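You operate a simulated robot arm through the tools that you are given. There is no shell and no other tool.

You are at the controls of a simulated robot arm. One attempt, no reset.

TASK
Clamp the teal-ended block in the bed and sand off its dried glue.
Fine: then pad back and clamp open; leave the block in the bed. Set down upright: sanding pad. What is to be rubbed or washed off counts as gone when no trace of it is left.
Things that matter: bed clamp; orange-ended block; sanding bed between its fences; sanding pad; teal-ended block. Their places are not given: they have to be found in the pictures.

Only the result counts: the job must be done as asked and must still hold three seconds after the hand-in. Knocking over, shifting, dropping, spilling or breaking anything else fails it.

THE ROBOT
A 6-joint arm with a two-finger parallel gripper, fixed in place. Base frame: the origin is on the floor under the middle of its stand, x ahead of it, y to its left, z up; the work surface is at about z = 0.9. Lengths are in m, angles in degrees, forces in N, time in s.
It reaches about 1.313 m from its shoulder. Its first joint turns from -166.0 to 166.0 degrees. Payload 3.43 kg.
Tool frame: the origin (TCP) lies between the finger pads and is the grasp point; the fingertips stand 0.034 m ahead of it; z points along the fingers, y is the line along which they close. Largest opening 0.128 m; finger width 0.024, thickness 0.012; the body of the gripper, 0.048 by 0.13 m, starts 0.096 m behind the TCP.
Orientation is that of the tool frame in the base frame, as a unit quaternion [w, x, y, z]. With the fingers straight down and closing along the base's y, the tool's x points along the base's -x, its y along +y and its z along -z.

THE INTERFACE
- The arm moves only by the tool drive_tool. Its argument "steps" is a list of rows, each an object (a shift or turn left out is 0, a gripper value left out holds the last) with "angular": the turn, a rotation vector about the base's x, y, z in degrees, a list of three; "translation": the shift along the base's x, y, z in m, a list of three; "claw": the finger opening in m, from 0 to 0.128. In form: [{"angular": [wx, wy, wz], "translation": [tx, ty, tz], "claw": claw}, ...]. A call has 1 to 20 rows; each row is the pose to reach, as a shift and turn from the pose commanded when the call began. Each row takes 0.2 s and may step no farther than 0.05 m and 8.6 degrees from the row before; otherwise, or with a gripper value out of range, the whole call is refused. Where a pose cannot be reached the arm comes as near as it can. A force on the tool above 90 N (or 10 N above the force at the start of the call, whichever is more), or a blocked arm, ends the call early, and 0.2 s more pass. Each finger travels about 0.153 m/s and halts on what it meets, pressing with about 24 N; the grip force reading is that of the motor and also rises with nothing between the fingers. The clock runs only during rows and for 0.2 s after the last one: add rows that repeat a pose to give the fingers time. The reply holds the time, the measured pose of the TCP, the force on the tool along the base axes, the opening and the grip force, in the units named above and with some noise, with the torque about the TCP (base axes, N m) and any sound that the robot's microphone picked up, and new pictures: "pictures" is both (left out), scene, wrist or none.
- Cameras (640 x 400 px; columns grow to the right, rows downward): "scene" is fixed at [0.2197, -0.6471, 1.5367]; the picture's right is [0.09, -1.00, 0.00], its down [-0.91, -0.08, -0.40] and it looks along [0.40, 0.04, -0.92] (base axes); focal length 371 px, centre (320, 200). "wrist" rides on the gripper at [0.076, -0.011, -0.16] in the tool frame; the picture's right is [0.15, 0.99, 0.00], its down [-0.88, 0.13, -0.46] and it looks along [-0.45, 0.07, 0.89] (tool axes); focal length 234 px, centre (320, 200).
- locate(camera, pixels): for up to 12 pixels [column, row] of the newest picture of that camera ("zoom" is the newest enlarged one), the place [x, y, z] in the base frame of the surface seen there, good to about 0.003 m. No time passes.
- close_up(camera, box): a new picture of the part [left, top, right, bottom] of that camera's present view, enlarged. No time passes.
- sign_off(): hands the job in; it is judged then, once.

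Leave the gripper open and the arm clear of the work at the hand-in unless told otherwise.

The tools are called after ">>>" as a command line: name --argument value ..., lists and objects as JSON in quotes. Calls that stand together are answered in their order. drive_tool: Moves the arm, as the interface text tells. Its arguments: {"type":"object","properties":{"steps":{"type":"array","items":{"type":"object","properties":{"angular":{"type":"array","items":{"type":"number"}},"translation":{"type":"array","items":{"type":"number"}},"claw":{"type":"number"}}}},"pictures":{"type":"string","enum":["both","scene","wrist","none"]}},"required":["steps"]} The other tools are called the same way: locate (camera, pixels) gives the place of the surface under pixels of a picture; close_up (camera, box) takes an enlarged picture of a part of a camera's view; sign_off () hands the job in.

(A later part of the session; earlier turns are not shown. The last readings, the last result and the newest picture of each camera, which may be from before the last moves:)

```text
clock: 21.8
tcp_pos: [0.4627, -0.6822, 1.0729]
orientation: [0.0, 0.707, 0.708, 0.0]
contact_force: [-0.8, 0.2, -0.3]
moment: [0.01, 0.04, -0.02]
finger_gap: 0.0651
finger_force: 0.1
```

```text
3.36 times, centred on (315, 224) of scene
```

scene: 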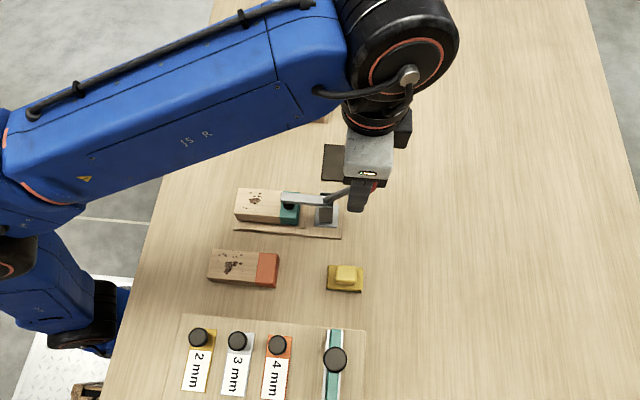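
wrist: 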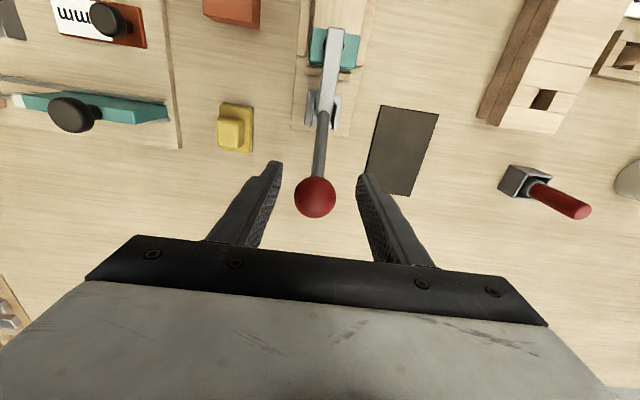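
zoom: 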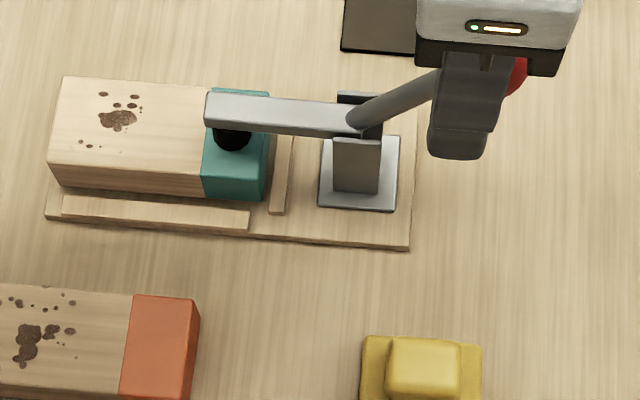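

The clamp stays put when released. To make sure it is pressed home, I'll re-grip the ball at its centre (y≈-0.694, z≈1.056) and push further along the arc while reading the force.

>>> drive_tool --steps '[{"translation": [-0.002, -0.006, -0.008], "claw": 0.065}, {"translation": [-0.002, -0.012, -0.017]}, {"translation": [-0.002, -0.012, -0.017]}, {"translation": [-0.002, -0.012, -0.017], "claw": 0.045}, {"translation": [-0.002, -0.012, -0.017], "claw": 0.028}, {"translation": [-0.002, -0.012, -0.017], "claw": 0.028}]' --pictures "wrist"

```text
clock: 23.2
tcp_pos: [0.4598, -0.6927, 1.0559]
orientation: [0.0, 0.707, 0.707, 0.0]
contact_force: [-0.3, 0.1, -0.9]
moment: [-0.01, -0.01, 0.0]
finger_gap: 0.0352
finger_force: 45.1
```

wrist: 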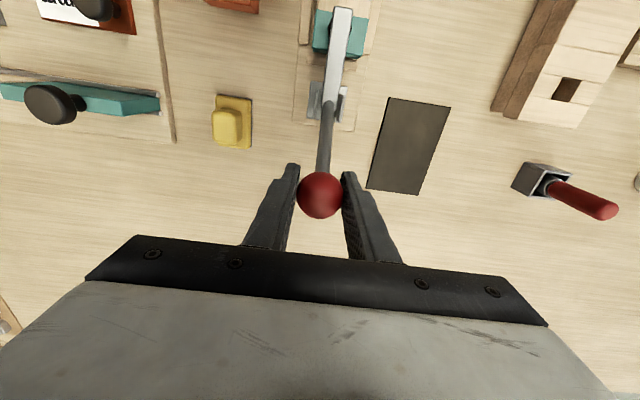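

The ball is held evenly with no stray force. I'll push along the arc tangent by about 8 mm and read the reaction.

>>> drive_tool --steps '[{"translation": [0, 0.003, 0.0025], "claw": 0.028}, {"translation": [0, 0.0064, 0.005]}, {"translation": [0, 0.0064, 0.005]}]'

>>> close_up --camera "scene" --box '[220, 165, 410, 284]'

```text
clock: 24.0
tcp_pos: [0.4596, -0.689, 1.057]
orientation: [-0.002, 0.707, 0.707, 0.001]
contact_force: [-5.3, -21.5, -25.4]
moment: [-0.55, -0.02, 0.0]
finger_gap: 0.035
finger_force: 44.5
```

scene: 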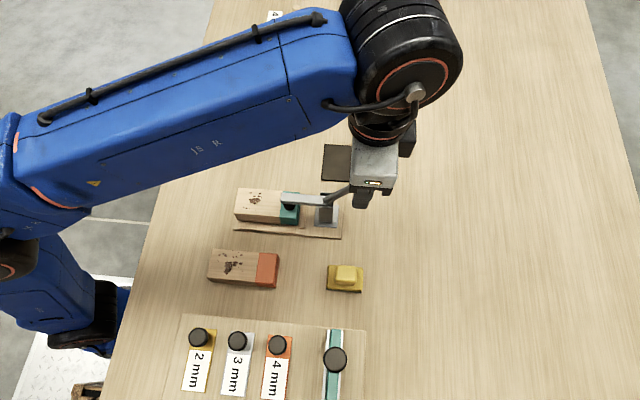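
wrist: 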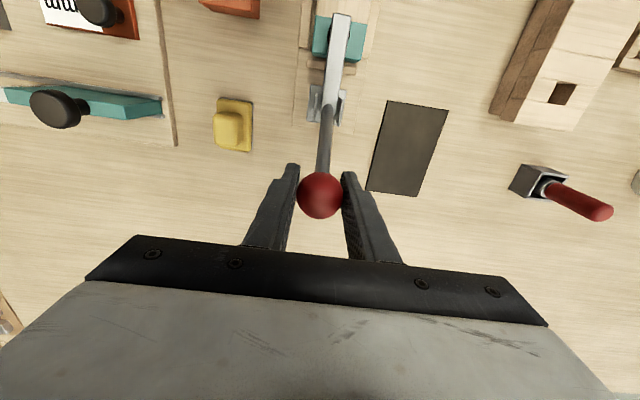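

```text
3.36 times, centred on (315, 224) of scene
```

zoom: 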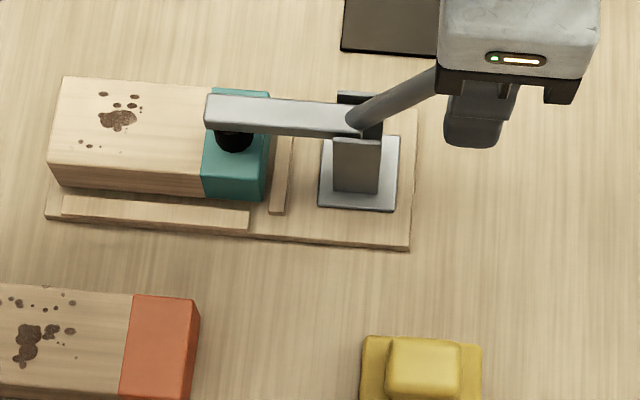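

The reaction is now about 33 N along the arc, so the tip is pressing on the block. I'll push slightly more, listening for a latch or a hard stop.

>>> drive_tool --steps '[{"translation": [0, 0.003, 0.0022], "claw": 0.028}, {"translation": [0, 0.0055, 0.004]}, {"translation": [0, 0.0055, 0.004]}]' --pictures "scene"

>>> close_up --camera "scene" --box '[220, 165, 410, 284]'

```text
clock: 24.8
tcp_pos: [0.4595, -0.6852, 1.0627]
orientation: [-0.002, 0.707, 0.707, 0.001]
contact_force: [-2.7, -22.1, -29.2]
moment: [0.14, -0.01, 0.03]
finger_gap: 0.0353
finger_force: 44.9
```

scene: 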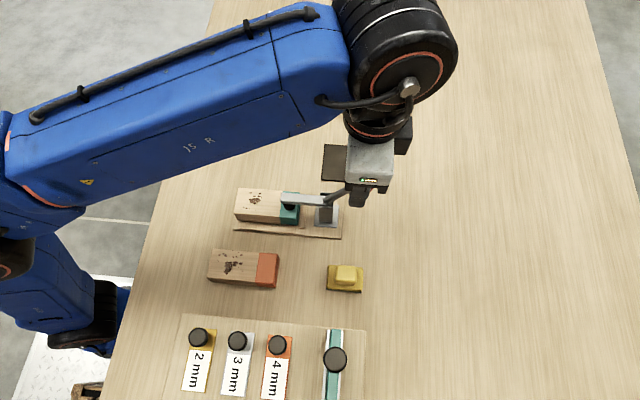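

```text
3.36 times, centred on (315, 224) of scene
```

zoom: 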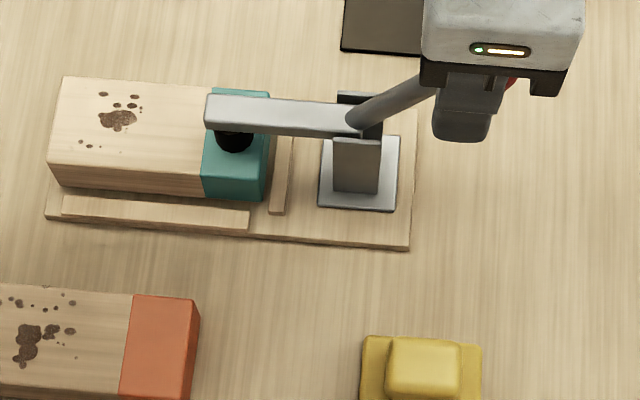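

The arm picture is unchanged and the ball just slips in the fingers, so the clamp is fully down on the teal end. I'll release, rise clear of the ball, then head toward the pad.

>>> drive_tool --steps '[{"claw": 0.05}, {"claw": 0.065}, {"claw": 0.065}, {"translation": [0, -0.003, 0.03]}, {"translation": [0, -0.003, 0.058]}, {"translation": [0, -0.003, 0.058]}]'

>>> close_up --camera "scene" --box '[220, 165, 410, 284]'

```text
clock: 26.2
tcp_pos: [0.4592, -0.6853, 1.1247]
orientation: [0.0, 0.707, 0.707, 0.001]
contact_force: [-0.3, -0.4, 0.3]
moment: [0.0, 0.02, -0.01]
finger_gap: 0.0649
finger_force: 0.1
```

scene: 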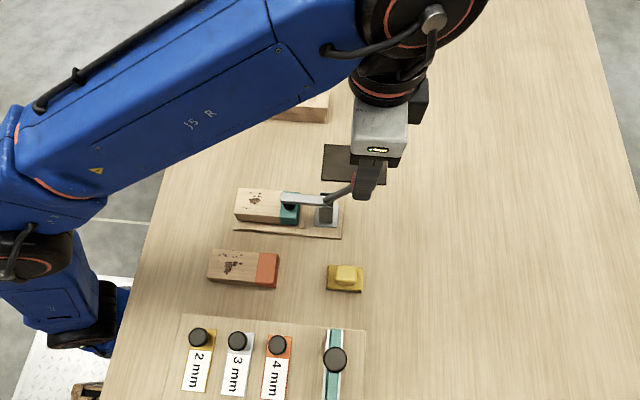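
wrist: 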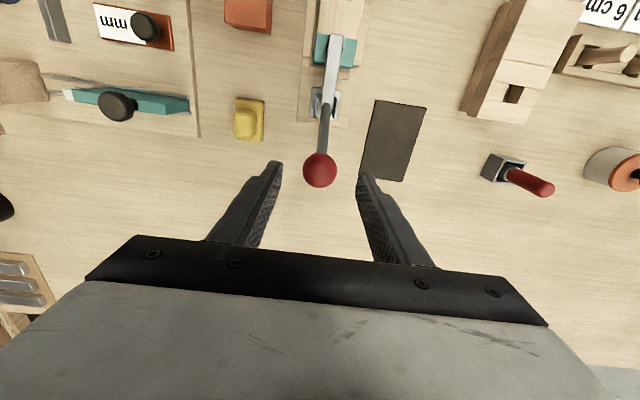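

```text
3.36 times, centred on (315, 224) of scene
```

zoom: 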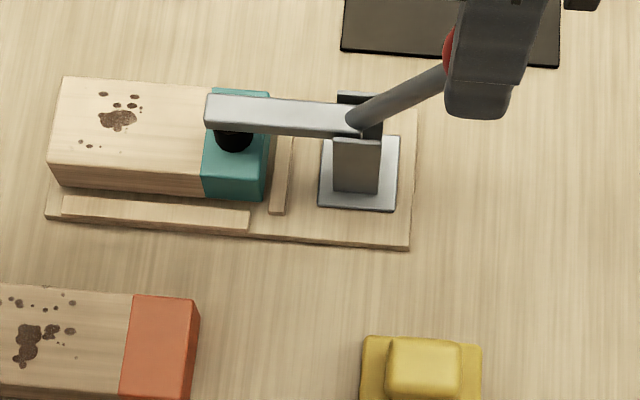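

I'm clear of the ball by about 17 mm. Next I'll move over to the pad at (0.348,-0.677).

>>> drive_tool --steps '[{"translation": [-0.035, 0.002, 0.0], "claw": 0.065}, {"translation": [-0.075, 0.005, 0.0]}, {"translation": [-0.111, 0.008, -0.01]}, {"translation": [-0.111, 0.008, -0.045]}, {"translation": [-0.111, 0.008, -0.075]}, {"translation": [-0.111, 0.008, -0.09]}, {"translation": [-0.111, 0.008, -0.09]}]'

>>> close_up --camera "wrist" --box '[230, 100, 410, 280]'

```text
clock: 27.8
tcp_pos: [0.3476, -0.6764, 1.0335]
orientation: [0.0, 0.707, 0.707, 0.0]
contact_force: [-1.0, -0.1, -0.3]
moment: [-0.03, -0.03, 0.03]
finger_gap: 0.0648
finger_force: 0.1
```

scene: 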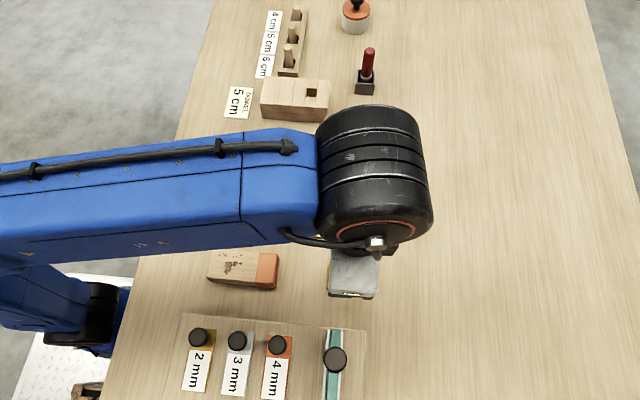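
wrist: 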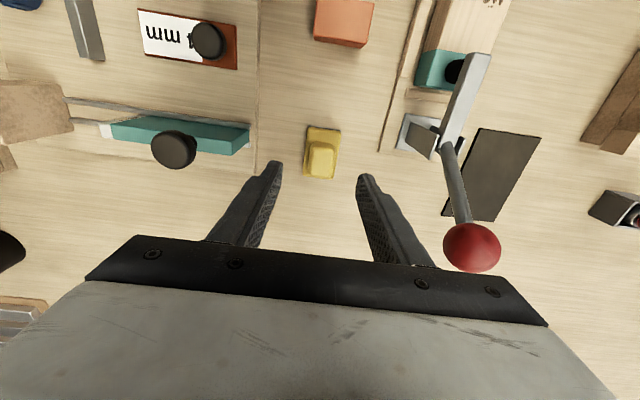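

```text
2.22 times, centred on (320, 190) of wrist
```

zoom: 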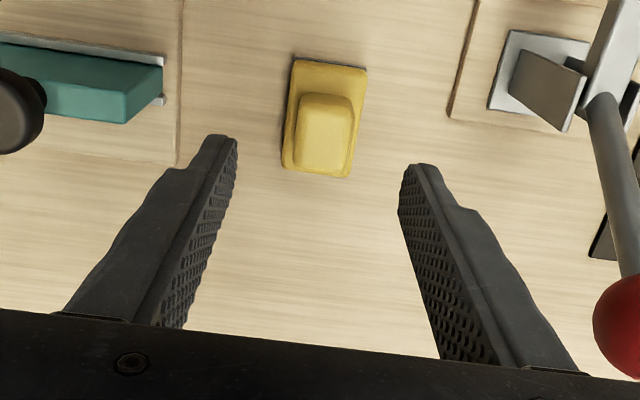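

The pad sits between the fingers in x. I'll locate its knob from this close view to centre on it.

>>> locate --camera "zoom" --pixels '[[300, 110], [348, 112], [297, 165], [343, 168], [324, 140], [292, 65], [366, 72], [283, 165], [350, 174], [288, 120], [358, 120], [325, 100]]'

```text
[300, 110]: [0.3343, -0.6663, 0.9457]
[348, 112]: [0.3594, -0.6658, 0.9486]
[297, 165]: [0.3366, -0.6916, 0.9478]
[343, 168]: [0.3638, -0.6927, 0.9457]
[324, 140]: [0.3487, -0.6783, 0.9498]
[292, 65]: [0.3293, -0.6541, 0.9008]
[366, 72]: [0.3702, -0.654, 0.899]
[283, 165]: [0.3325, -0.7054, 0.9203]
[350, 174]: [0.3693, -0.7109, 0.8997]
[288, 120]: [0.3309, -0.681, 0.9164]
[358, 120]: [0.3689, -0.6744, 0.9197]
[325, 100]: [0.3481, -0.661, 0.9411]
```

The knob centre is about (0.3485,-0.677), so the TCP is already lined up. I'll descend so the fingertips stop just above the pad's base plate at z≈0.925, then close on the knob.

>>> drive_tool --steps '[{"translation": [0.001, -0.0005, -0.03], "claw": 0.065}, {"translation": [0.001, -0.0005, -0.055]}, {"translation": [0.001, -0.0005, -0.0745]}, {"translation": [0.001, -0.0005, -0.0745]}, {"translation": [0.001, -0.0005, -0.0745], "claw": 0.04}, {"translation": [0.001, -0.0005, -0.0745], "claw": 0.018}, {"translation": [0.001, -0.0005, -0.0745], "claw": 0.018}]'

>>> close_up --camera "wrist" --box '[230, 100, 410, 280]'

```text
clock: 29.4
tcp_pos: [0.3498, -0.6779, 0.9577]
orientation: [0.0, 0.707, 0.707, 0.0]
contact_force: [-0.4, 0.6, -1.2]
moment: [0.02, 0.0, 0.05]
finger_gap: 0.0275
finger_force: 23.7
```

scene: 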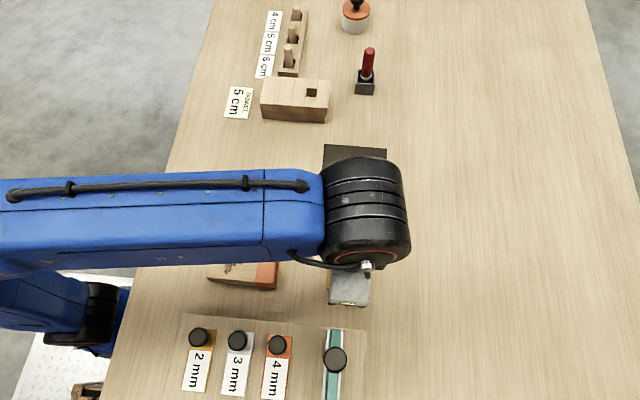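
wrist: 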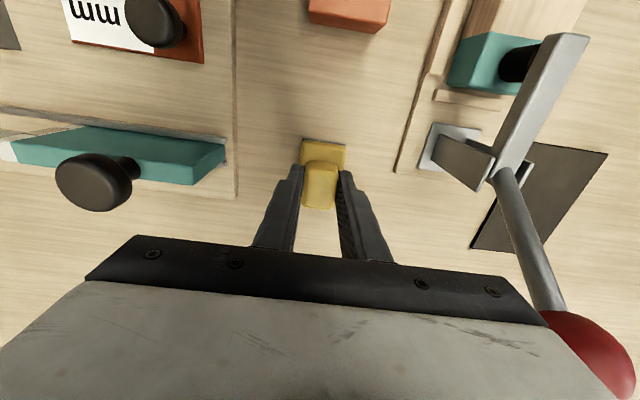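

```text
2.22 times, centred on (320, 190) of wrist
```

zoom: 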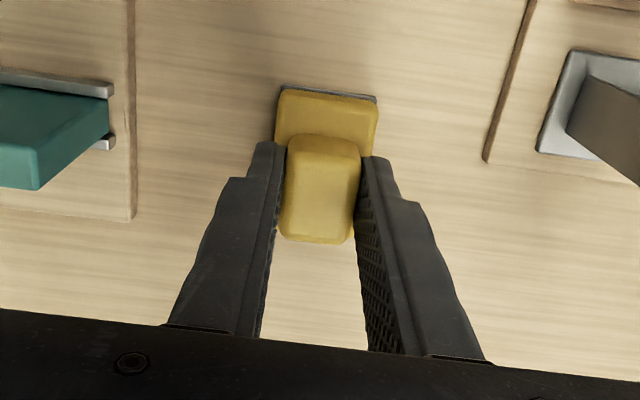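

The knob is held with a gap of 0.0275 at 24 N. I'll lift the pad and carry it past the clamp, first toward +y over the orange block well above it, then +x to above the glue at about (0.460,-0.507).

>>> drive_tool --steps '[{"translation": [0, 0, 0.03], "claw": 0.018}, {"translation": [0, 0, 0.07]}, {"translation": [0, 0.02, 0.105]}, {"translation": [0, 0.06, 0.115]}, {"translation": [0, 0.1, 0.115]}, {"translation": [0.01, 0.14, 0.115]}, {"translation": [0.04, 0.165, 0.115]}, {"translation": [0.08, 0.171, 0.115]}, {"translation": [0.11, 0.171, 0.11]}, {"translation": [0.11, 0.171, 0.09]}, {"translation": [0.11, 0.171, 0.09]}]'

>>> close_up --camera "scene" --box '[200, 140, 410, 271]'

```text
clock: 31.8
tcp_pos: [0.4599, -0.5074, 1.0486]
orientation: [0.0, 0.707, 0.707, 0.0]
contact_force: [-0.4, 0.6, -0.5]
moment: [-0.01, 0.0, -0.02]
finger_gap: 0.0274
finger_force: 24.1
```

scene: 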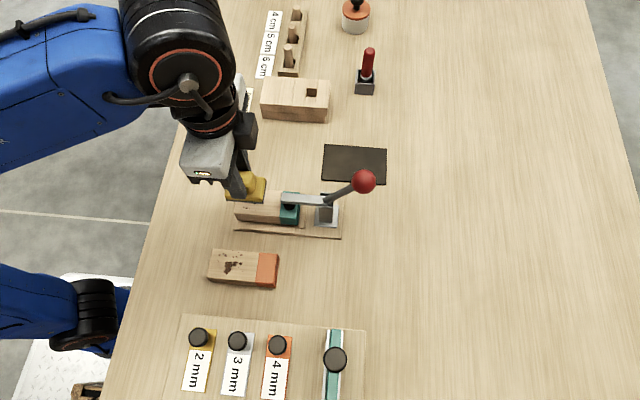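
wrist: 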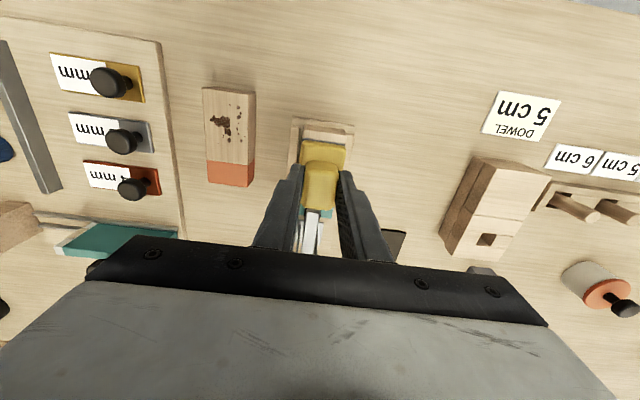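

```text
3.05 times, centred on (305, 206) of scene
```

zoom: 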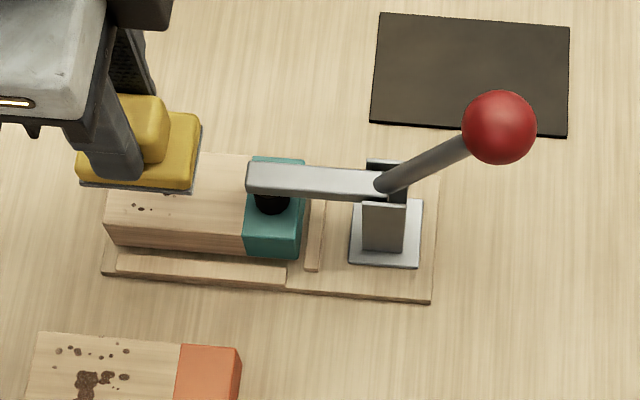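

The pad is over the glue and the clamp is visibly down on the teal end. I'll lower toward contact, expected at TCP z≈1.004, in small steps while reading the force.

>>> drive_tool --steps '[{"translation": [0, 0, -0.02], "claw": 0.018}, {"translation": [0, 0, -0.037]}, {"translation": [0, 0, -0.042]}, {"translation": [0, 0, -0.0455]}, {"translation": [0, 0, -0.0455]}]'

```text
clock: 33.0
tcp_pos: [0.4579, -0.5079, 1.0035]
orientation: [0.0, 0.707, 0.707, 0.001]
contact_force: [0.9, 0.3, -0.9]
moment: [-0.03, -0.05, 0.02]
finger_gap: 0.0273
finger_force: 23.7
```

scene: 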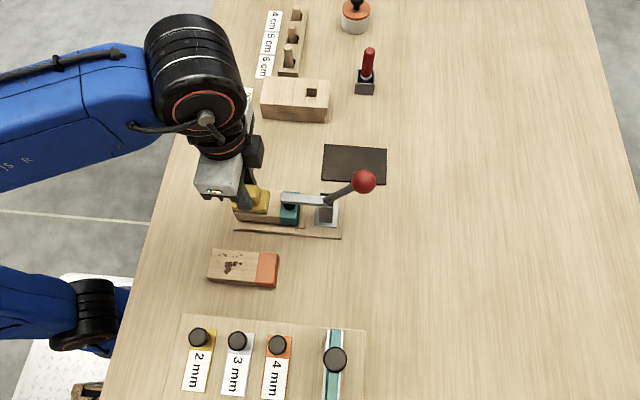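
wrist: 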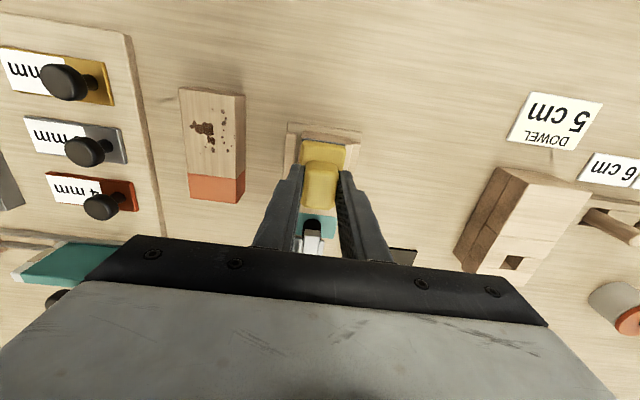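

No contact force yet. I'll go down in 1 mm steps.

>>> drive_tool --steps '[{"translation": [0.001, 0, -0.0015], "claw": 0.018}, {"translation": [0.001, 0, -0.003]}, {"translation": [0.001, 0, -0.003]}]' --pictures "none"

```text
clock: 33.8
tcp_pos: [0.4595, -0.5064, 1.0009]
orientation: [0.001, 0.708, 0.707, 0.0]
contact_force: [-2.4, -4.0, 21.3]
moment: [-0.14, 0.06, -0.05]
finger_gap: 0.0278
finger_force: 23.7
```

Contact is good: about 21 N pressing at z≈1.001. I'll try a few gentle strokes along y first and check that the block doesn't move.

>>> drive_tool --steps '[{"translation": [0, -0.008, 0], "claw": 0.018}, {"translation": [0, -0.015, 0]}, {"translation": [0, -0.007, 0]}, {"translation": [0, 0.002, 0]}, {"translation": [0, 0.01, 0]}, {"translation": [0, 0.016, 0]}, {"translation": [0, 0.008, 0]}, {"translation": [0, 0, 0]}]'

>>> close_up --camera "scene" --box '[200, 140, 410, 271]'

```text
clock: 35.6
tcp_pos: [0.4597, -0.5061, 1.002]
orientation: [-0.001, 0.707, 0.707, 0.001]
contact_force: [-0.3, 0.8, 0.4]
moment: [-0.02, -0.03, 0.03]
finger_gap: 0.0274
finger_force: 24.2
```

scene: 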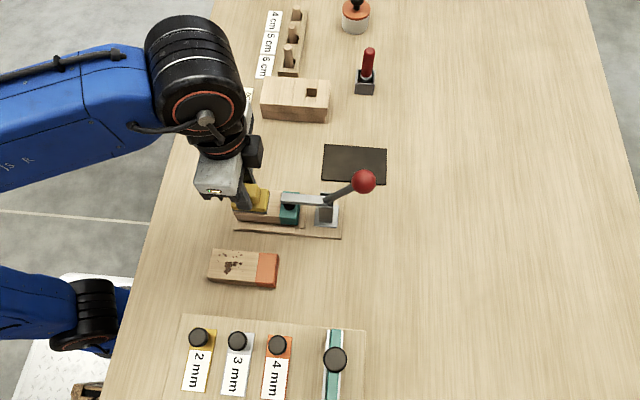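
wrist: 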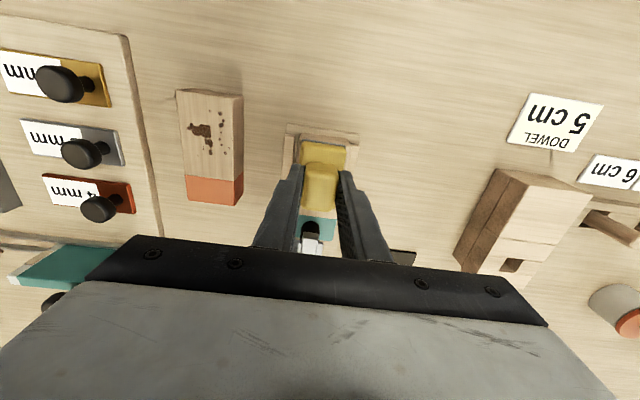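

```text
3.05 times, centred on (305, 206) of scene
```

zoom: 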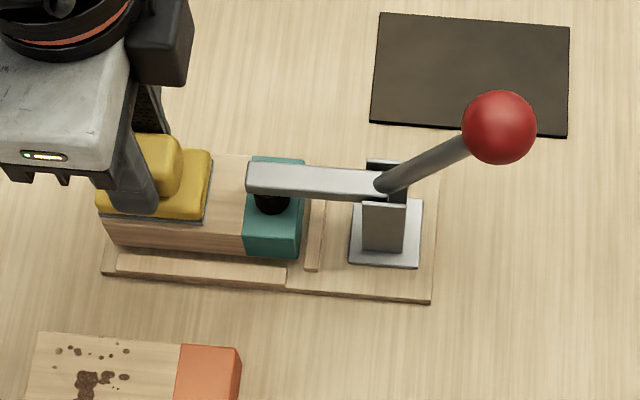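

The block hasn't moved, but the pressing force has faded to about 0, so the pad probably crept up in the fingers. I'll press 1.5–2 mm further and read again.

>>> drive_tool --steps '[{"translation": [0, 0, -0.001], "claw": 0.018}, {"translation": [0, 0, -0.002]}, {"translation": [0, 0, -0.002]}]' --pictures "none"

```text
clock: 36.4
tcp_pos: [0.4607, -0.507, 1.0003]
orientation: [0.0, 0.707, 0.707, 0.0]
contact_force: [1.4, 2.9, 12.2]
moment: [0.28, -0.07, -0.04]
finger_gap: 0.0273
finger_force: 23.9
```

There is 12 N of pressing force. I'll run a raster of strokes across the whole glue area: ±18 mm in y and ±8 mm in x.

>>> drive_tool --steps '[{"translation": [0, -0.01, -0.0005], "claw": 0.018}, {"translation": [-0.008, -0.016, -0.0005]}, {"translation": [-0.008, -0.004, -0.0005]}, {"translation": [-0.008, 0.01, -0.0005]}, {"translation": [-0.008, 0.018, -0.0005]}, {"translation": [0, 0.018, -0.0005]}, {"translation": [0, 0.004, -0.0005]}, {"translation": [0, -0.01, -0.0005]}, {"translation": [0, -0.016, -0.0005]}, {"translation": [0.008, -0.016, -0.001]}, {"translation": [0.008, -0.004, -0.001]}, {"translation": [0.008, 0.01, -0.001]}, {"translation": [0.008, 0.018, -0.001]}, {"translation": [0, 0.018, -0.001]}, {"translation": [0, 0.004, -0.001]}, {"translation": [0, -0.01, -0.001]}, {"translation": [0, -0.016, -0.001]}, {"translation": [0, 0, -0.001]}]'

>>> close_up --camera "scene" --box '[200, 140, 410, 271]'

```text
clock: 40.2
tcp_pos: [0.4616, -0.5072, 0.9997]
orientation: [0.0, 0.707, 0.707, 0.0]
contact_force: [-0.4, -1.4, 9.2]
moment: [0.19, 0.05, 0.0]
finger_gap: 0.0275
finger_force: 24.3
```

scene: 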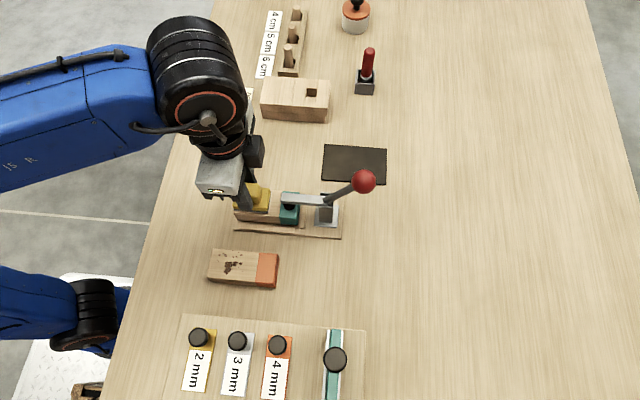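
wrist: 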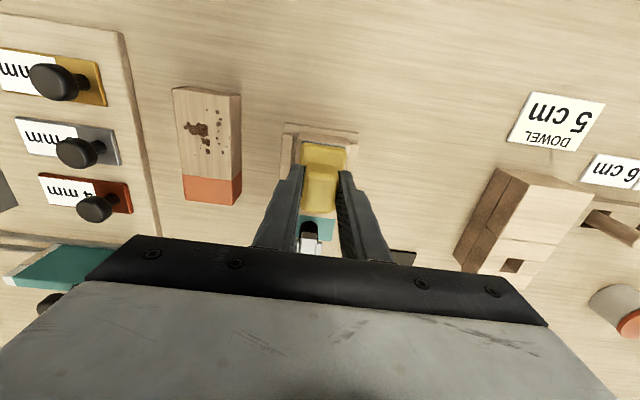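

```text
3.05 times, centred on (305, 206) of scene
```

zoom: 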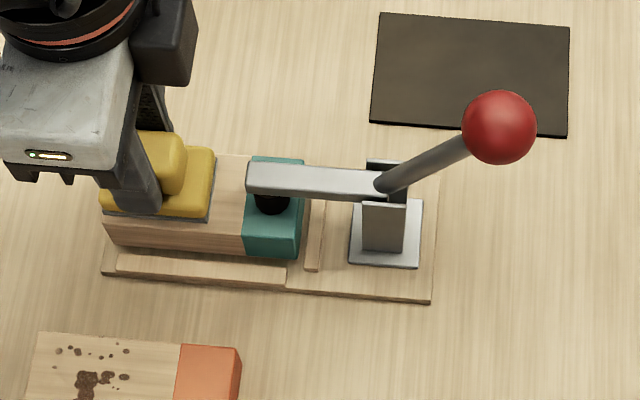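

The block has stayed put and the force is 9 N. I'll lift the pad straight up and aside to see how much glue is left.

>>> drive_tool --steps '[{"translation": [0, 0, 0.03], "claw": 0.018}, {"translation": [0, 0.03, 0.06]}, {"translation": [0, 0.07, 0.075]}, {"translation": [0, 0.11, 0.075]}, {"translation": [0, 0.11, 0.075]}]'

>>> close_up --camera "scene" --box '[220, 175, 310, 231]'

```text
clock: 41.4
tcp_pos: [0.4629, -0.3967, 1.0749]
orientation: [0.0, 0.707, 0.707, -0.001]
contact_force: [0.0, -0.6, -1.7]
moment: [-0.02, 0.02, -0.01]
finger_gap: 0.0276
finger_force: 23.6
```

scene: 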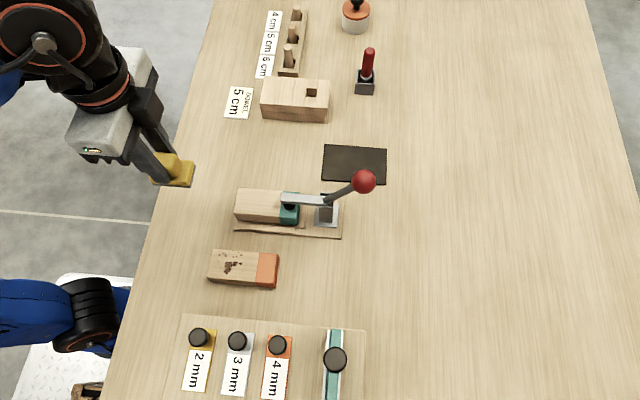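
wrist: 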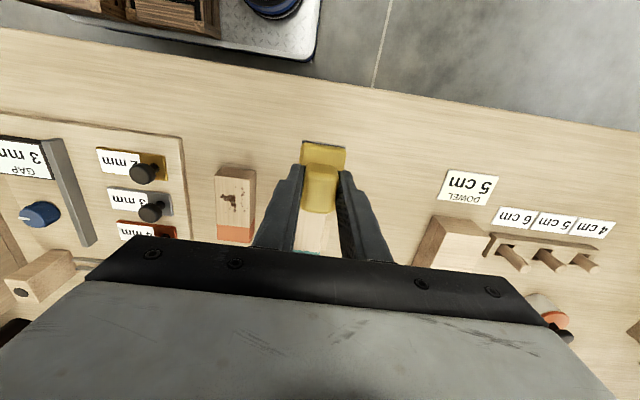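

```text
7.11 times, centred on (265, 203) of scene
```

zoom: 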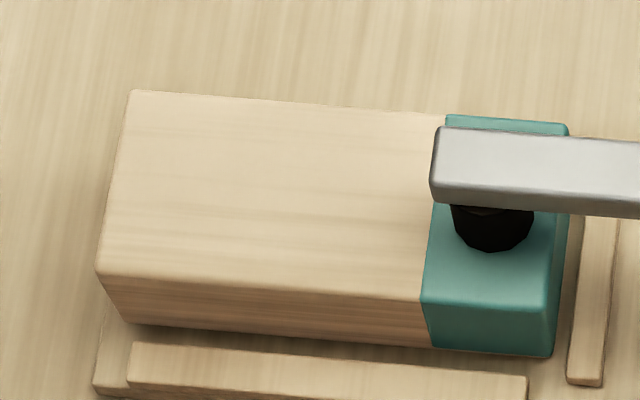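

The top looks clean. Since no trace may remain, I'll zoom in tighter on the former glue area.

>>> close_up --camera "scene" --box '[234, 184, 266, 204]'

>>> close_up --camera "scene" --box '[234, 200, 266, 220]'

>>> close_up --camera "scene" --box '[256, 188, 288, 208]'

```text
16.00 times, centred on (250, 194) of scene
```

zoom: 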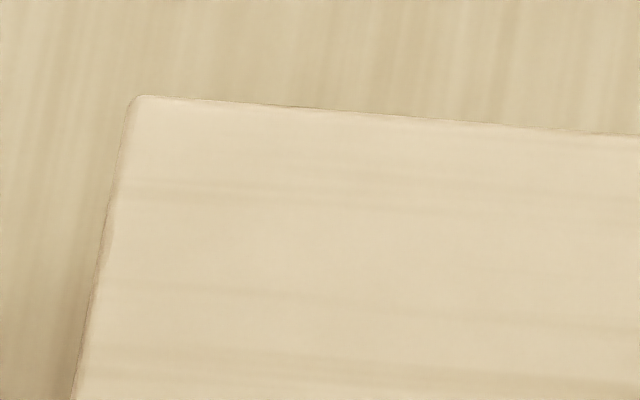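

```text
16.00 times, centred on (250, 210) of scene
```

zoom: 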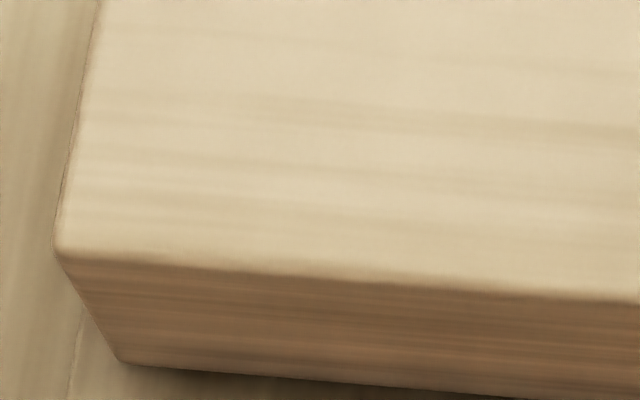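

```text
16.00 times, centred on (272, 198) of scene
```

zoom: 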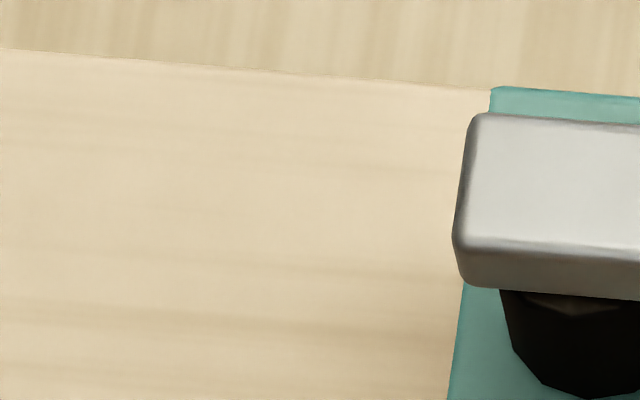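

I can see no trace at 16x. As insurance against residue too faint to see, I'll go back for one more light raster over the same area.

>>> drive_tool --steps '[{"translation": [0, -0.04, 0], "claw": 0.018}, {"translation": [0, -0.08, 0]}, {"translation": [0, -0.11, -0.02]}, {"translation": [0, -0.11, -0.055]}, {"translation": [0, -0.11, -0.0755]}, {"translation": [0, -0.126, -0.0758]}, {"translation": [-0.01, -0.126, -0.0758]}, {"translation": [-0.01, -0.11, -0.0758]}, {"translation": [-0.01, -0.092, -0.0758]}, {"translation": [0, -0.092, -0.0758]}, {"translation": [0, -0.11, -0.0758]}, {"translation": [0, -0.126, -0.0758]}, {"translation": [0.008, -0.126, -0.076]}, {"translation": [0.008, -0.11, -0.076]}, {"translation": [0.008, -0.092, -0.076]}, {"translation": [0, -0.092, -0.076]}, {"translation": [0, -0.11, -0.076]}, {"translation": [0, -0.11, -0.076]}]'

>>> close_up --camera "scene" --box '[200, 140, 410, 271]'

```text
clock: 45.2
tcp_pos: [0.4594, -0.5054, 0.9975]
orientation: [-0.001, 0.707, 0.707, 0.0]
contact_force: [2.8, 14.7, 37.6]
moment: [0.83, -0.08, 0.01]
finger_gap: 0.0274
finger_force: 23.8
```

scene: 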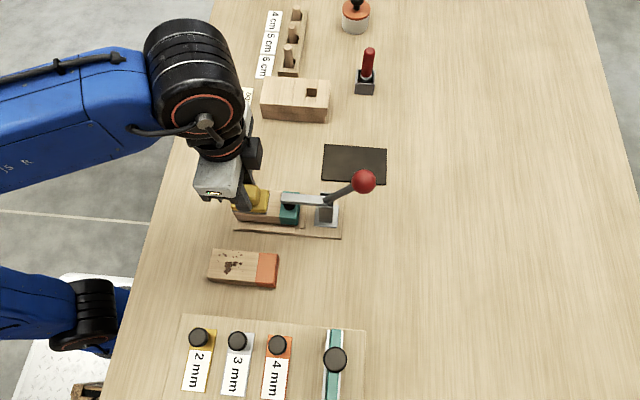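
wrist: 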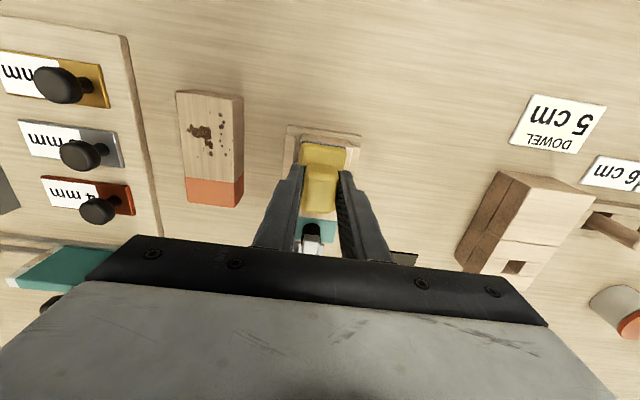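

```text
3.05 times, centred on (305, 206) of scene
```

zoom: 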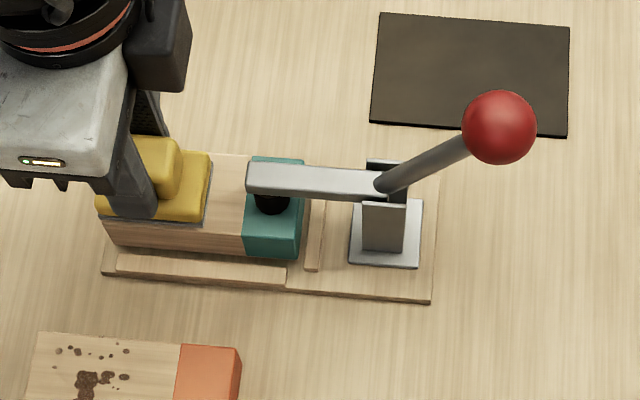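

The block is unmoved and the pad pressed well. I'll lift the pad and carry it back the same way to its original spot at (0.349,-0.678), stopping about 3 cm above the table.

>>> drive_tool --steps '[{"translation": [0, 0, 0.03], "claw": 0.018}, {"translation": [0, 0, 0.07]}, {"translation": [-0.03, 0, 0.0775]}, {"translation": [-0.07, -0.006, 0.0775]}, {"translation": [-0.101, -0.031, 0.0775]}, {"translation": [-0.111, -0.071, 0.0775]}, {"translation": [-0.111, -0.111, 0.0775]}, {"translation": [-0.111, -0.151, 0.07]}, {"translation": [-0.111, -0.171, 0.035]}, {"translation": [-0.111, -0.171, 0.005]}, {"translation": [-0.111, -0.171, -0.0075]}, {"translation": [-0.111, -0.171, -0.0075]}]'

>>> close_up --camera "scene" --box '[220, 175, 310, 231]'

```text
clock: 47.8
tcp_pos: [0.3487, -0.6786, 0.9897]
orientation: [0.0, 0.707, 0.707, 0.0]
contact_force: [0.3, -0.3, -1.4]
moment: [0.01, 0.02, 0.04]
finger_gap: 0.0273
finger_force: 23.5
```

scene: 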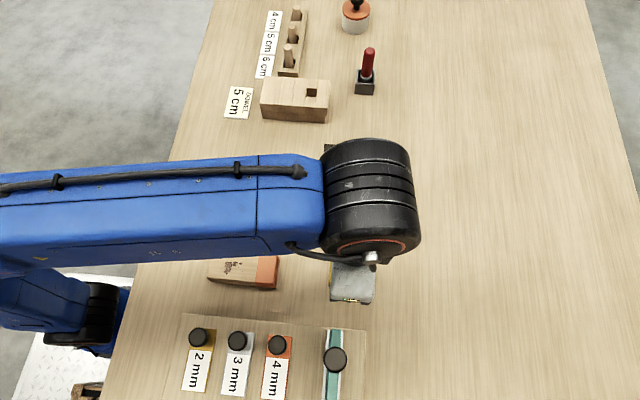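
wrist: 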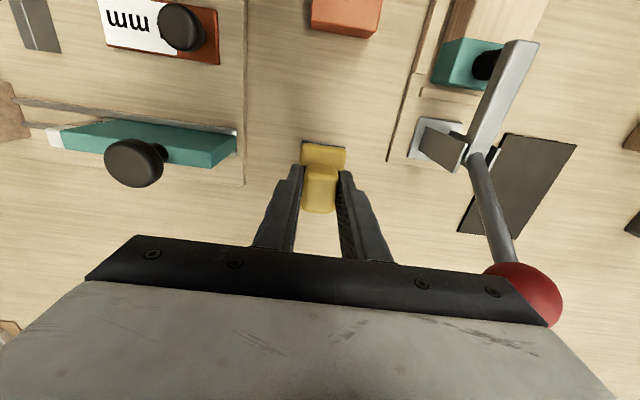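

```text
7.11 times, centred on (265, 203) of scene
```

zoom: 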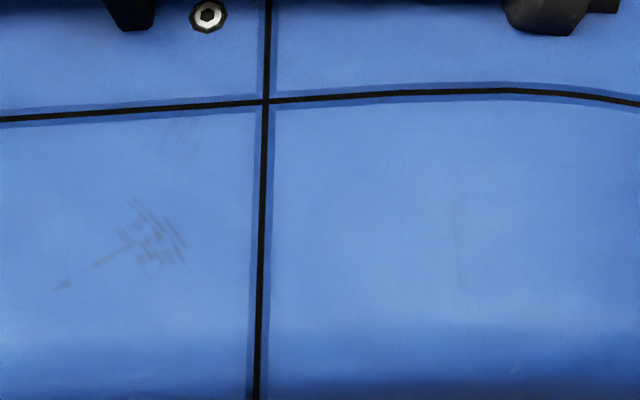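

The pad is held level above its spot, with its bottom at z≈0.938. I'll lower to near the table, slowly at the end.

>>> drive_tool --steps '[{"translation": [0, 0, -0.02], "claw": 0.018}, {"translation": [0, 0, -0.031]}, {"translation": [0, 0, -0.035]}, {"translation": [0, 0, -0.035]}]' --pictures "wrist"

```text
clock: 48.8
tcp_pos: [0.3486, -0.6785, 0.9539]
orientation: [0.0, 0.707, 0.708, -0.001]
contact_force: [1.4, -0.7, 2.7]
moment: [0.04, 0.03, -0.02]
finger_gap: 0.0275
finger_force: 24.1
```

wrist: 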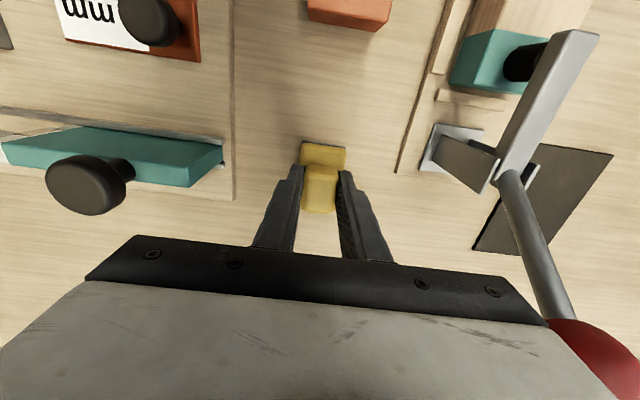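

There is a hint of contact at 2.7 N. I'll ease down 1 mm to confirm before releasing.

>>> drive_tool --steps '[{"translation": [0, 0, -0.0005], "claw": 0.018}, {"translation": [0, 0, -0.001]}, {"translation": [0, 0, -0.001]}]' --pictures "none"

```text
clock: 49.6
tcp_pos: [0.3502, -0.6766, 0.9545]
orientation: [0.001, 0.707, 0.707, -0.001]
contact_force: [0.3, -5.0, 13.7]
moment: [0.03, -0.03, -0.03]
finger_gap: 0.0272
finger_force: 23.8
```

The pad is on the table with 13.7 N. I'll open and rise straight up.

>>> drive_tool --steps '[{"claw": 0.035}, {"claw": 0.06}, {"claw": 0.06}, {"translation": [0, 0, 0.03], "claw": 0.06}, {"translation": [0, 0, 0.07]}, {"translation": [0, 0, 0.11]}, {"translation": [0, 0, 0.15]}, {"translation": [0, 0, 0.175]}, {"translation": [0, 0, 0.175]}]'

>>> close_up --camera "wrist" --box '[260, 100, 380, 220]'

```text
clock: 51.6
tcp_pos: [0.3493, -0.679, 1.1273]
orientation: [0.001, 0.707, 0.707, 0.0]
contact_force: [-0.1, 1.4, 0.4]
moment: [0.0, -0.01, 0.04]
finger_gap: 0.0602
finger_force: 0.0
```

scene: 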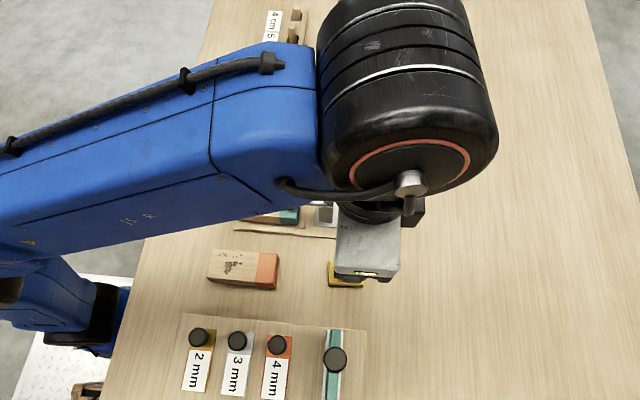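
wrist: 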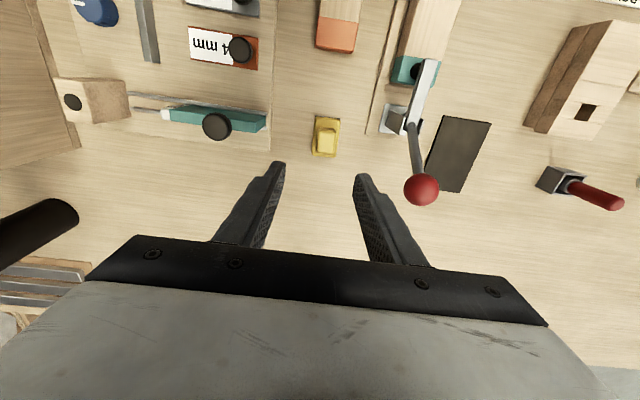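

```text
3.33 times, centred on (320, 160) of wrist
```

zoom: 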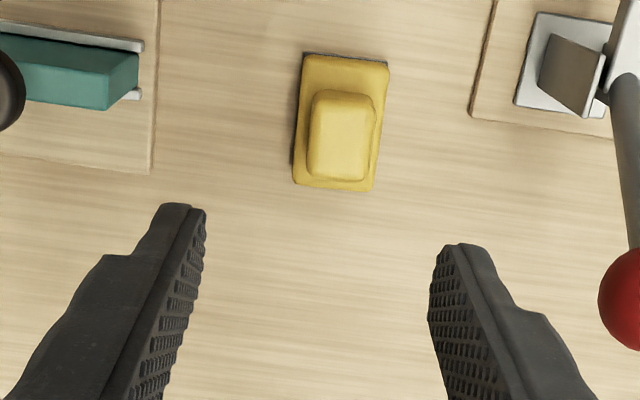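

The pad stands upright at its original place. I'll locate the ball from here, at about (421,189) in the wrist view, then move over it to open the clamp.

>>> locate --camera "wrist" --pixels '[[421, 189], [405, 190], [438, 190], [421, 174], [421, 204], [415, 140]]'

>>> drive_tool --steps '[{"translation": [0.03, -0.003, 0.005], "claw": 0.065}, {"translation": [0.07, -0.009, 0.005]}, {"translation": [0.1105, -0.015, 0.005]}, {"translation": [0.1105, -0.015, 0.0]}, {"translation": [0.1105, -0.015, 0.0]}]'

```text
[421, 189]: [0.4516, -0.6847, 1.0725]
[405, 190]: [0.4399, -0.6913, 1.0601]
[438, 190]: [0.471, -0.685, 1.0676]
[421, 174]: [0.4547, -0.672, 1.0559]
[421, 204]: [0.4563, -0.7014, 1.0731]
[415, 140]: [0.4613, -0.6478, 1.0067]
```

```text
clock: 52.8
tcp_pos: [0.4617, -0.6907, 1.1267]
orientation: [0.003, 0.707, 0.707, -0.002]
contact_force: [0.2, 0.7, -0.7]
moment: [0.01, 0.03, -0.01]
finger_gap: 0.065
finger_force: 0.1
out of reach, approached as far as the arm can: row 3, 4, 5
```

scene: 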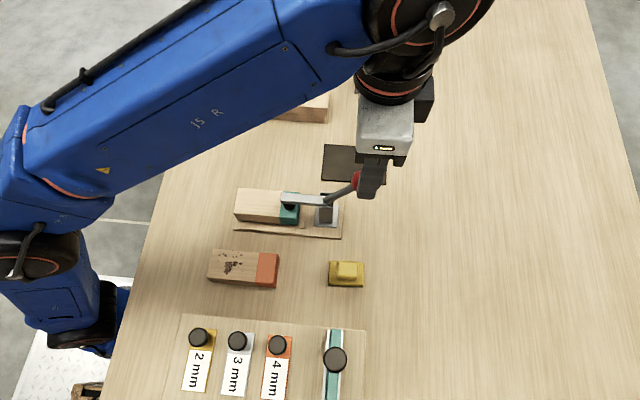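
wrist: 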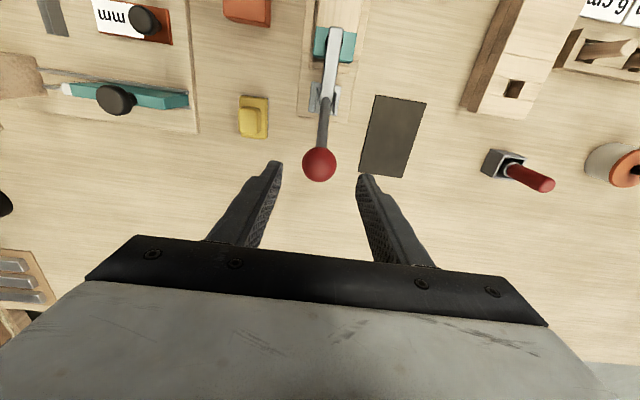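

I'm above the ball. I'll descend so it sits at the finger pads and close on it.

>>> drive_tool --steps '[{"translation": [-0.0015, -0.002, -0.03], "claw": 0.065}, {"translation": [-0.0015, -0.002, -0.06]}, {"translation": [-0.0015, -0.002, -0.073]}, {"translation": [-0.0015, -0.002, -0.073]}, {"translation": [-0.0015, -0.002, -0.073], "claw": 0.045}, {"translation": [-0.0015, -0.002, -0.073], "claw": 0.028}, {"translation": [-0.0015, -0.002, -0.073], "claw": 0.028}]'

```text
clock: 54.4
tcp_pos: [0.4594, -0.691, 1.054]
orientation: [0.0, 0.707, 0.707, 0.0]
contact_force: [12.8, -4.3, 3.2]
moment: [-0.17, -0.11, 0.09]
finger_gap: 0.0359
finger_force: 45.5
```

scene: 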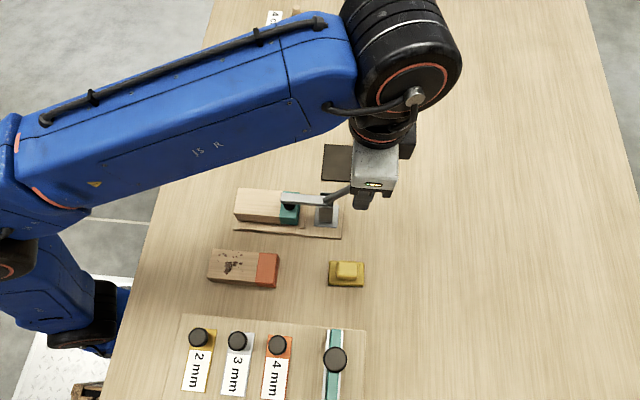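
wrist: 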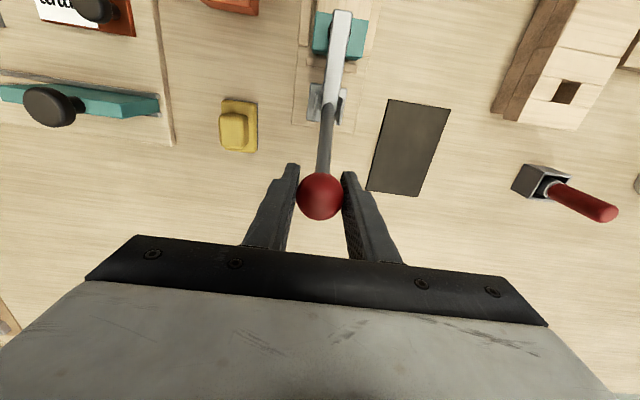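

The ball is held, with a gap of 0.036. I'll swing the handle back down along the arc, first to about 30°.

>>> drive_tool --steps '[{"translation": [0.0005, -0.0049, -0.0043], "claw": 0.028}, {"translation": [0.0005, -0.0098, -0.0086]}, {"translation": [0.0005, -0.014, -0.0132]}, {"translation": [0.0005, -0.0179, -0.0177]}, {"translation": [0.0005, -0.0218, -0.0235]}, {"translation": [0.0005, -0.0257, -0.0293]}, {"translation": [0.0005, -0.0257, -0.0293]}]'

>>> close_up --camera "scene" --box '[220, 165, 410, 284]'

```text
clock: 56.0
tcp_pos: [0.4607, -0.7176, 1.0232]
orientation: [-0.002, 0.707, 0.708, 0.0]
contact_force: [30.0, 9.3, 7.2]
moment: [1.03, 0.24, 0.08]
finger_gap: 0.0355
finger_force: 45.0
```

scene: 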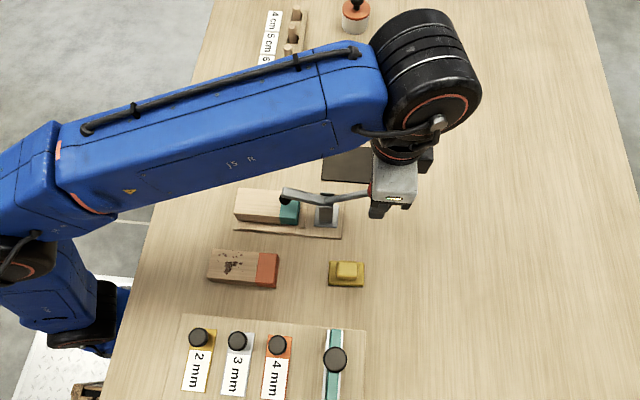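
wrist: 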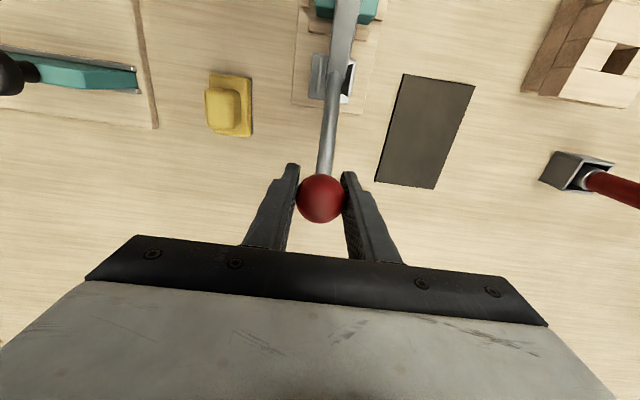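

```text
3.36 times, centred on (315, 224) of scene
```

zoom: 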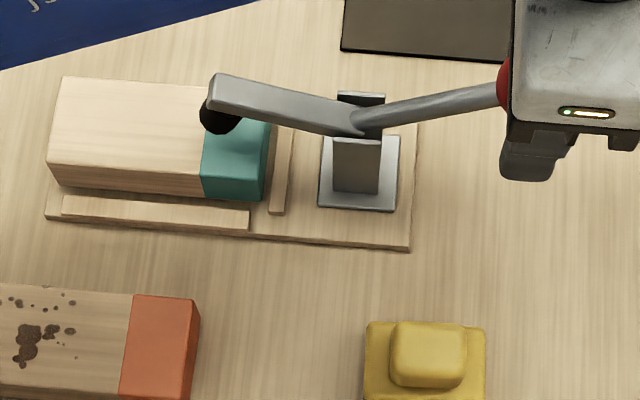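

The arm is lifting off the block. I'll continue to the original open angle of about 6°.

>>> drive_tool --steps '[{"translation": [0.001, -0.0032, -0.006], "claw": 0.028}, {"translation": [0.001, -0.0061, -0.0125]}, {"translation": [0.001, -0.0085, -0.019]}, {"translation": [0.001, -0.0104, -0.0258]}, {"translation": [0.001, -0.0118, -0.0325]}, {"translation": [0.001, -0.0128, -0.039]}, {"translation": [0.001, -0.0128, -0.039]}]'

>>> close_up --camera "scene" --box '[220, 165, 410, 284]'

```text
clock: 57.6
tcp_pos: [0.4608, -0.7309, 0.9826]
orientation: [-0.001, 0.707, 0.707, 0.0]
contact_force: [14.3, -0.9, -3.4]
moment: [-0.15, 0.3, -0.03]
finger_gap: 0.0361
finger_force: 7.1
```

scene: 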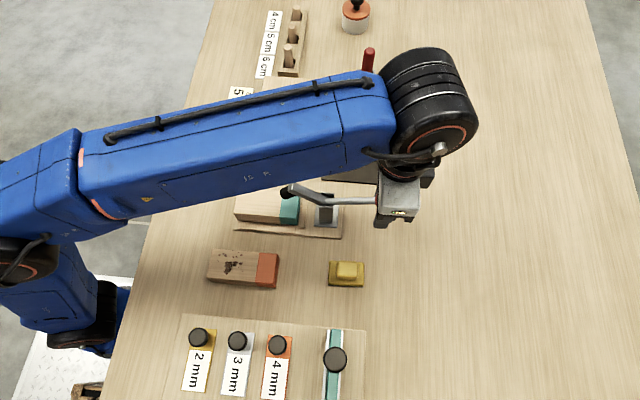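
wrist: 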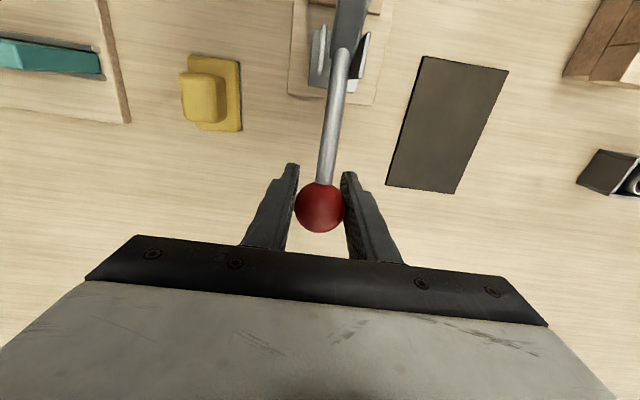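

```text
3.36 times, centred on (315, 224) of scene
```

zoom: 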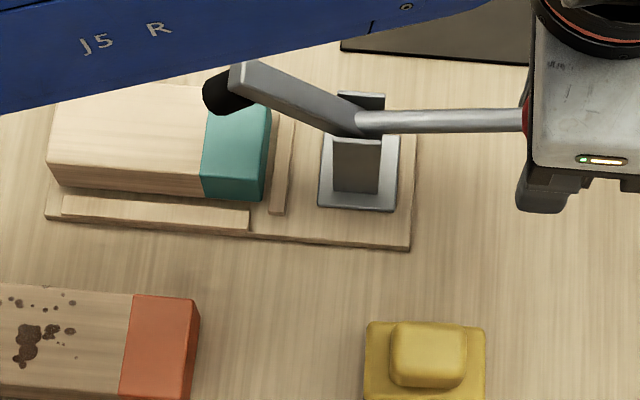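

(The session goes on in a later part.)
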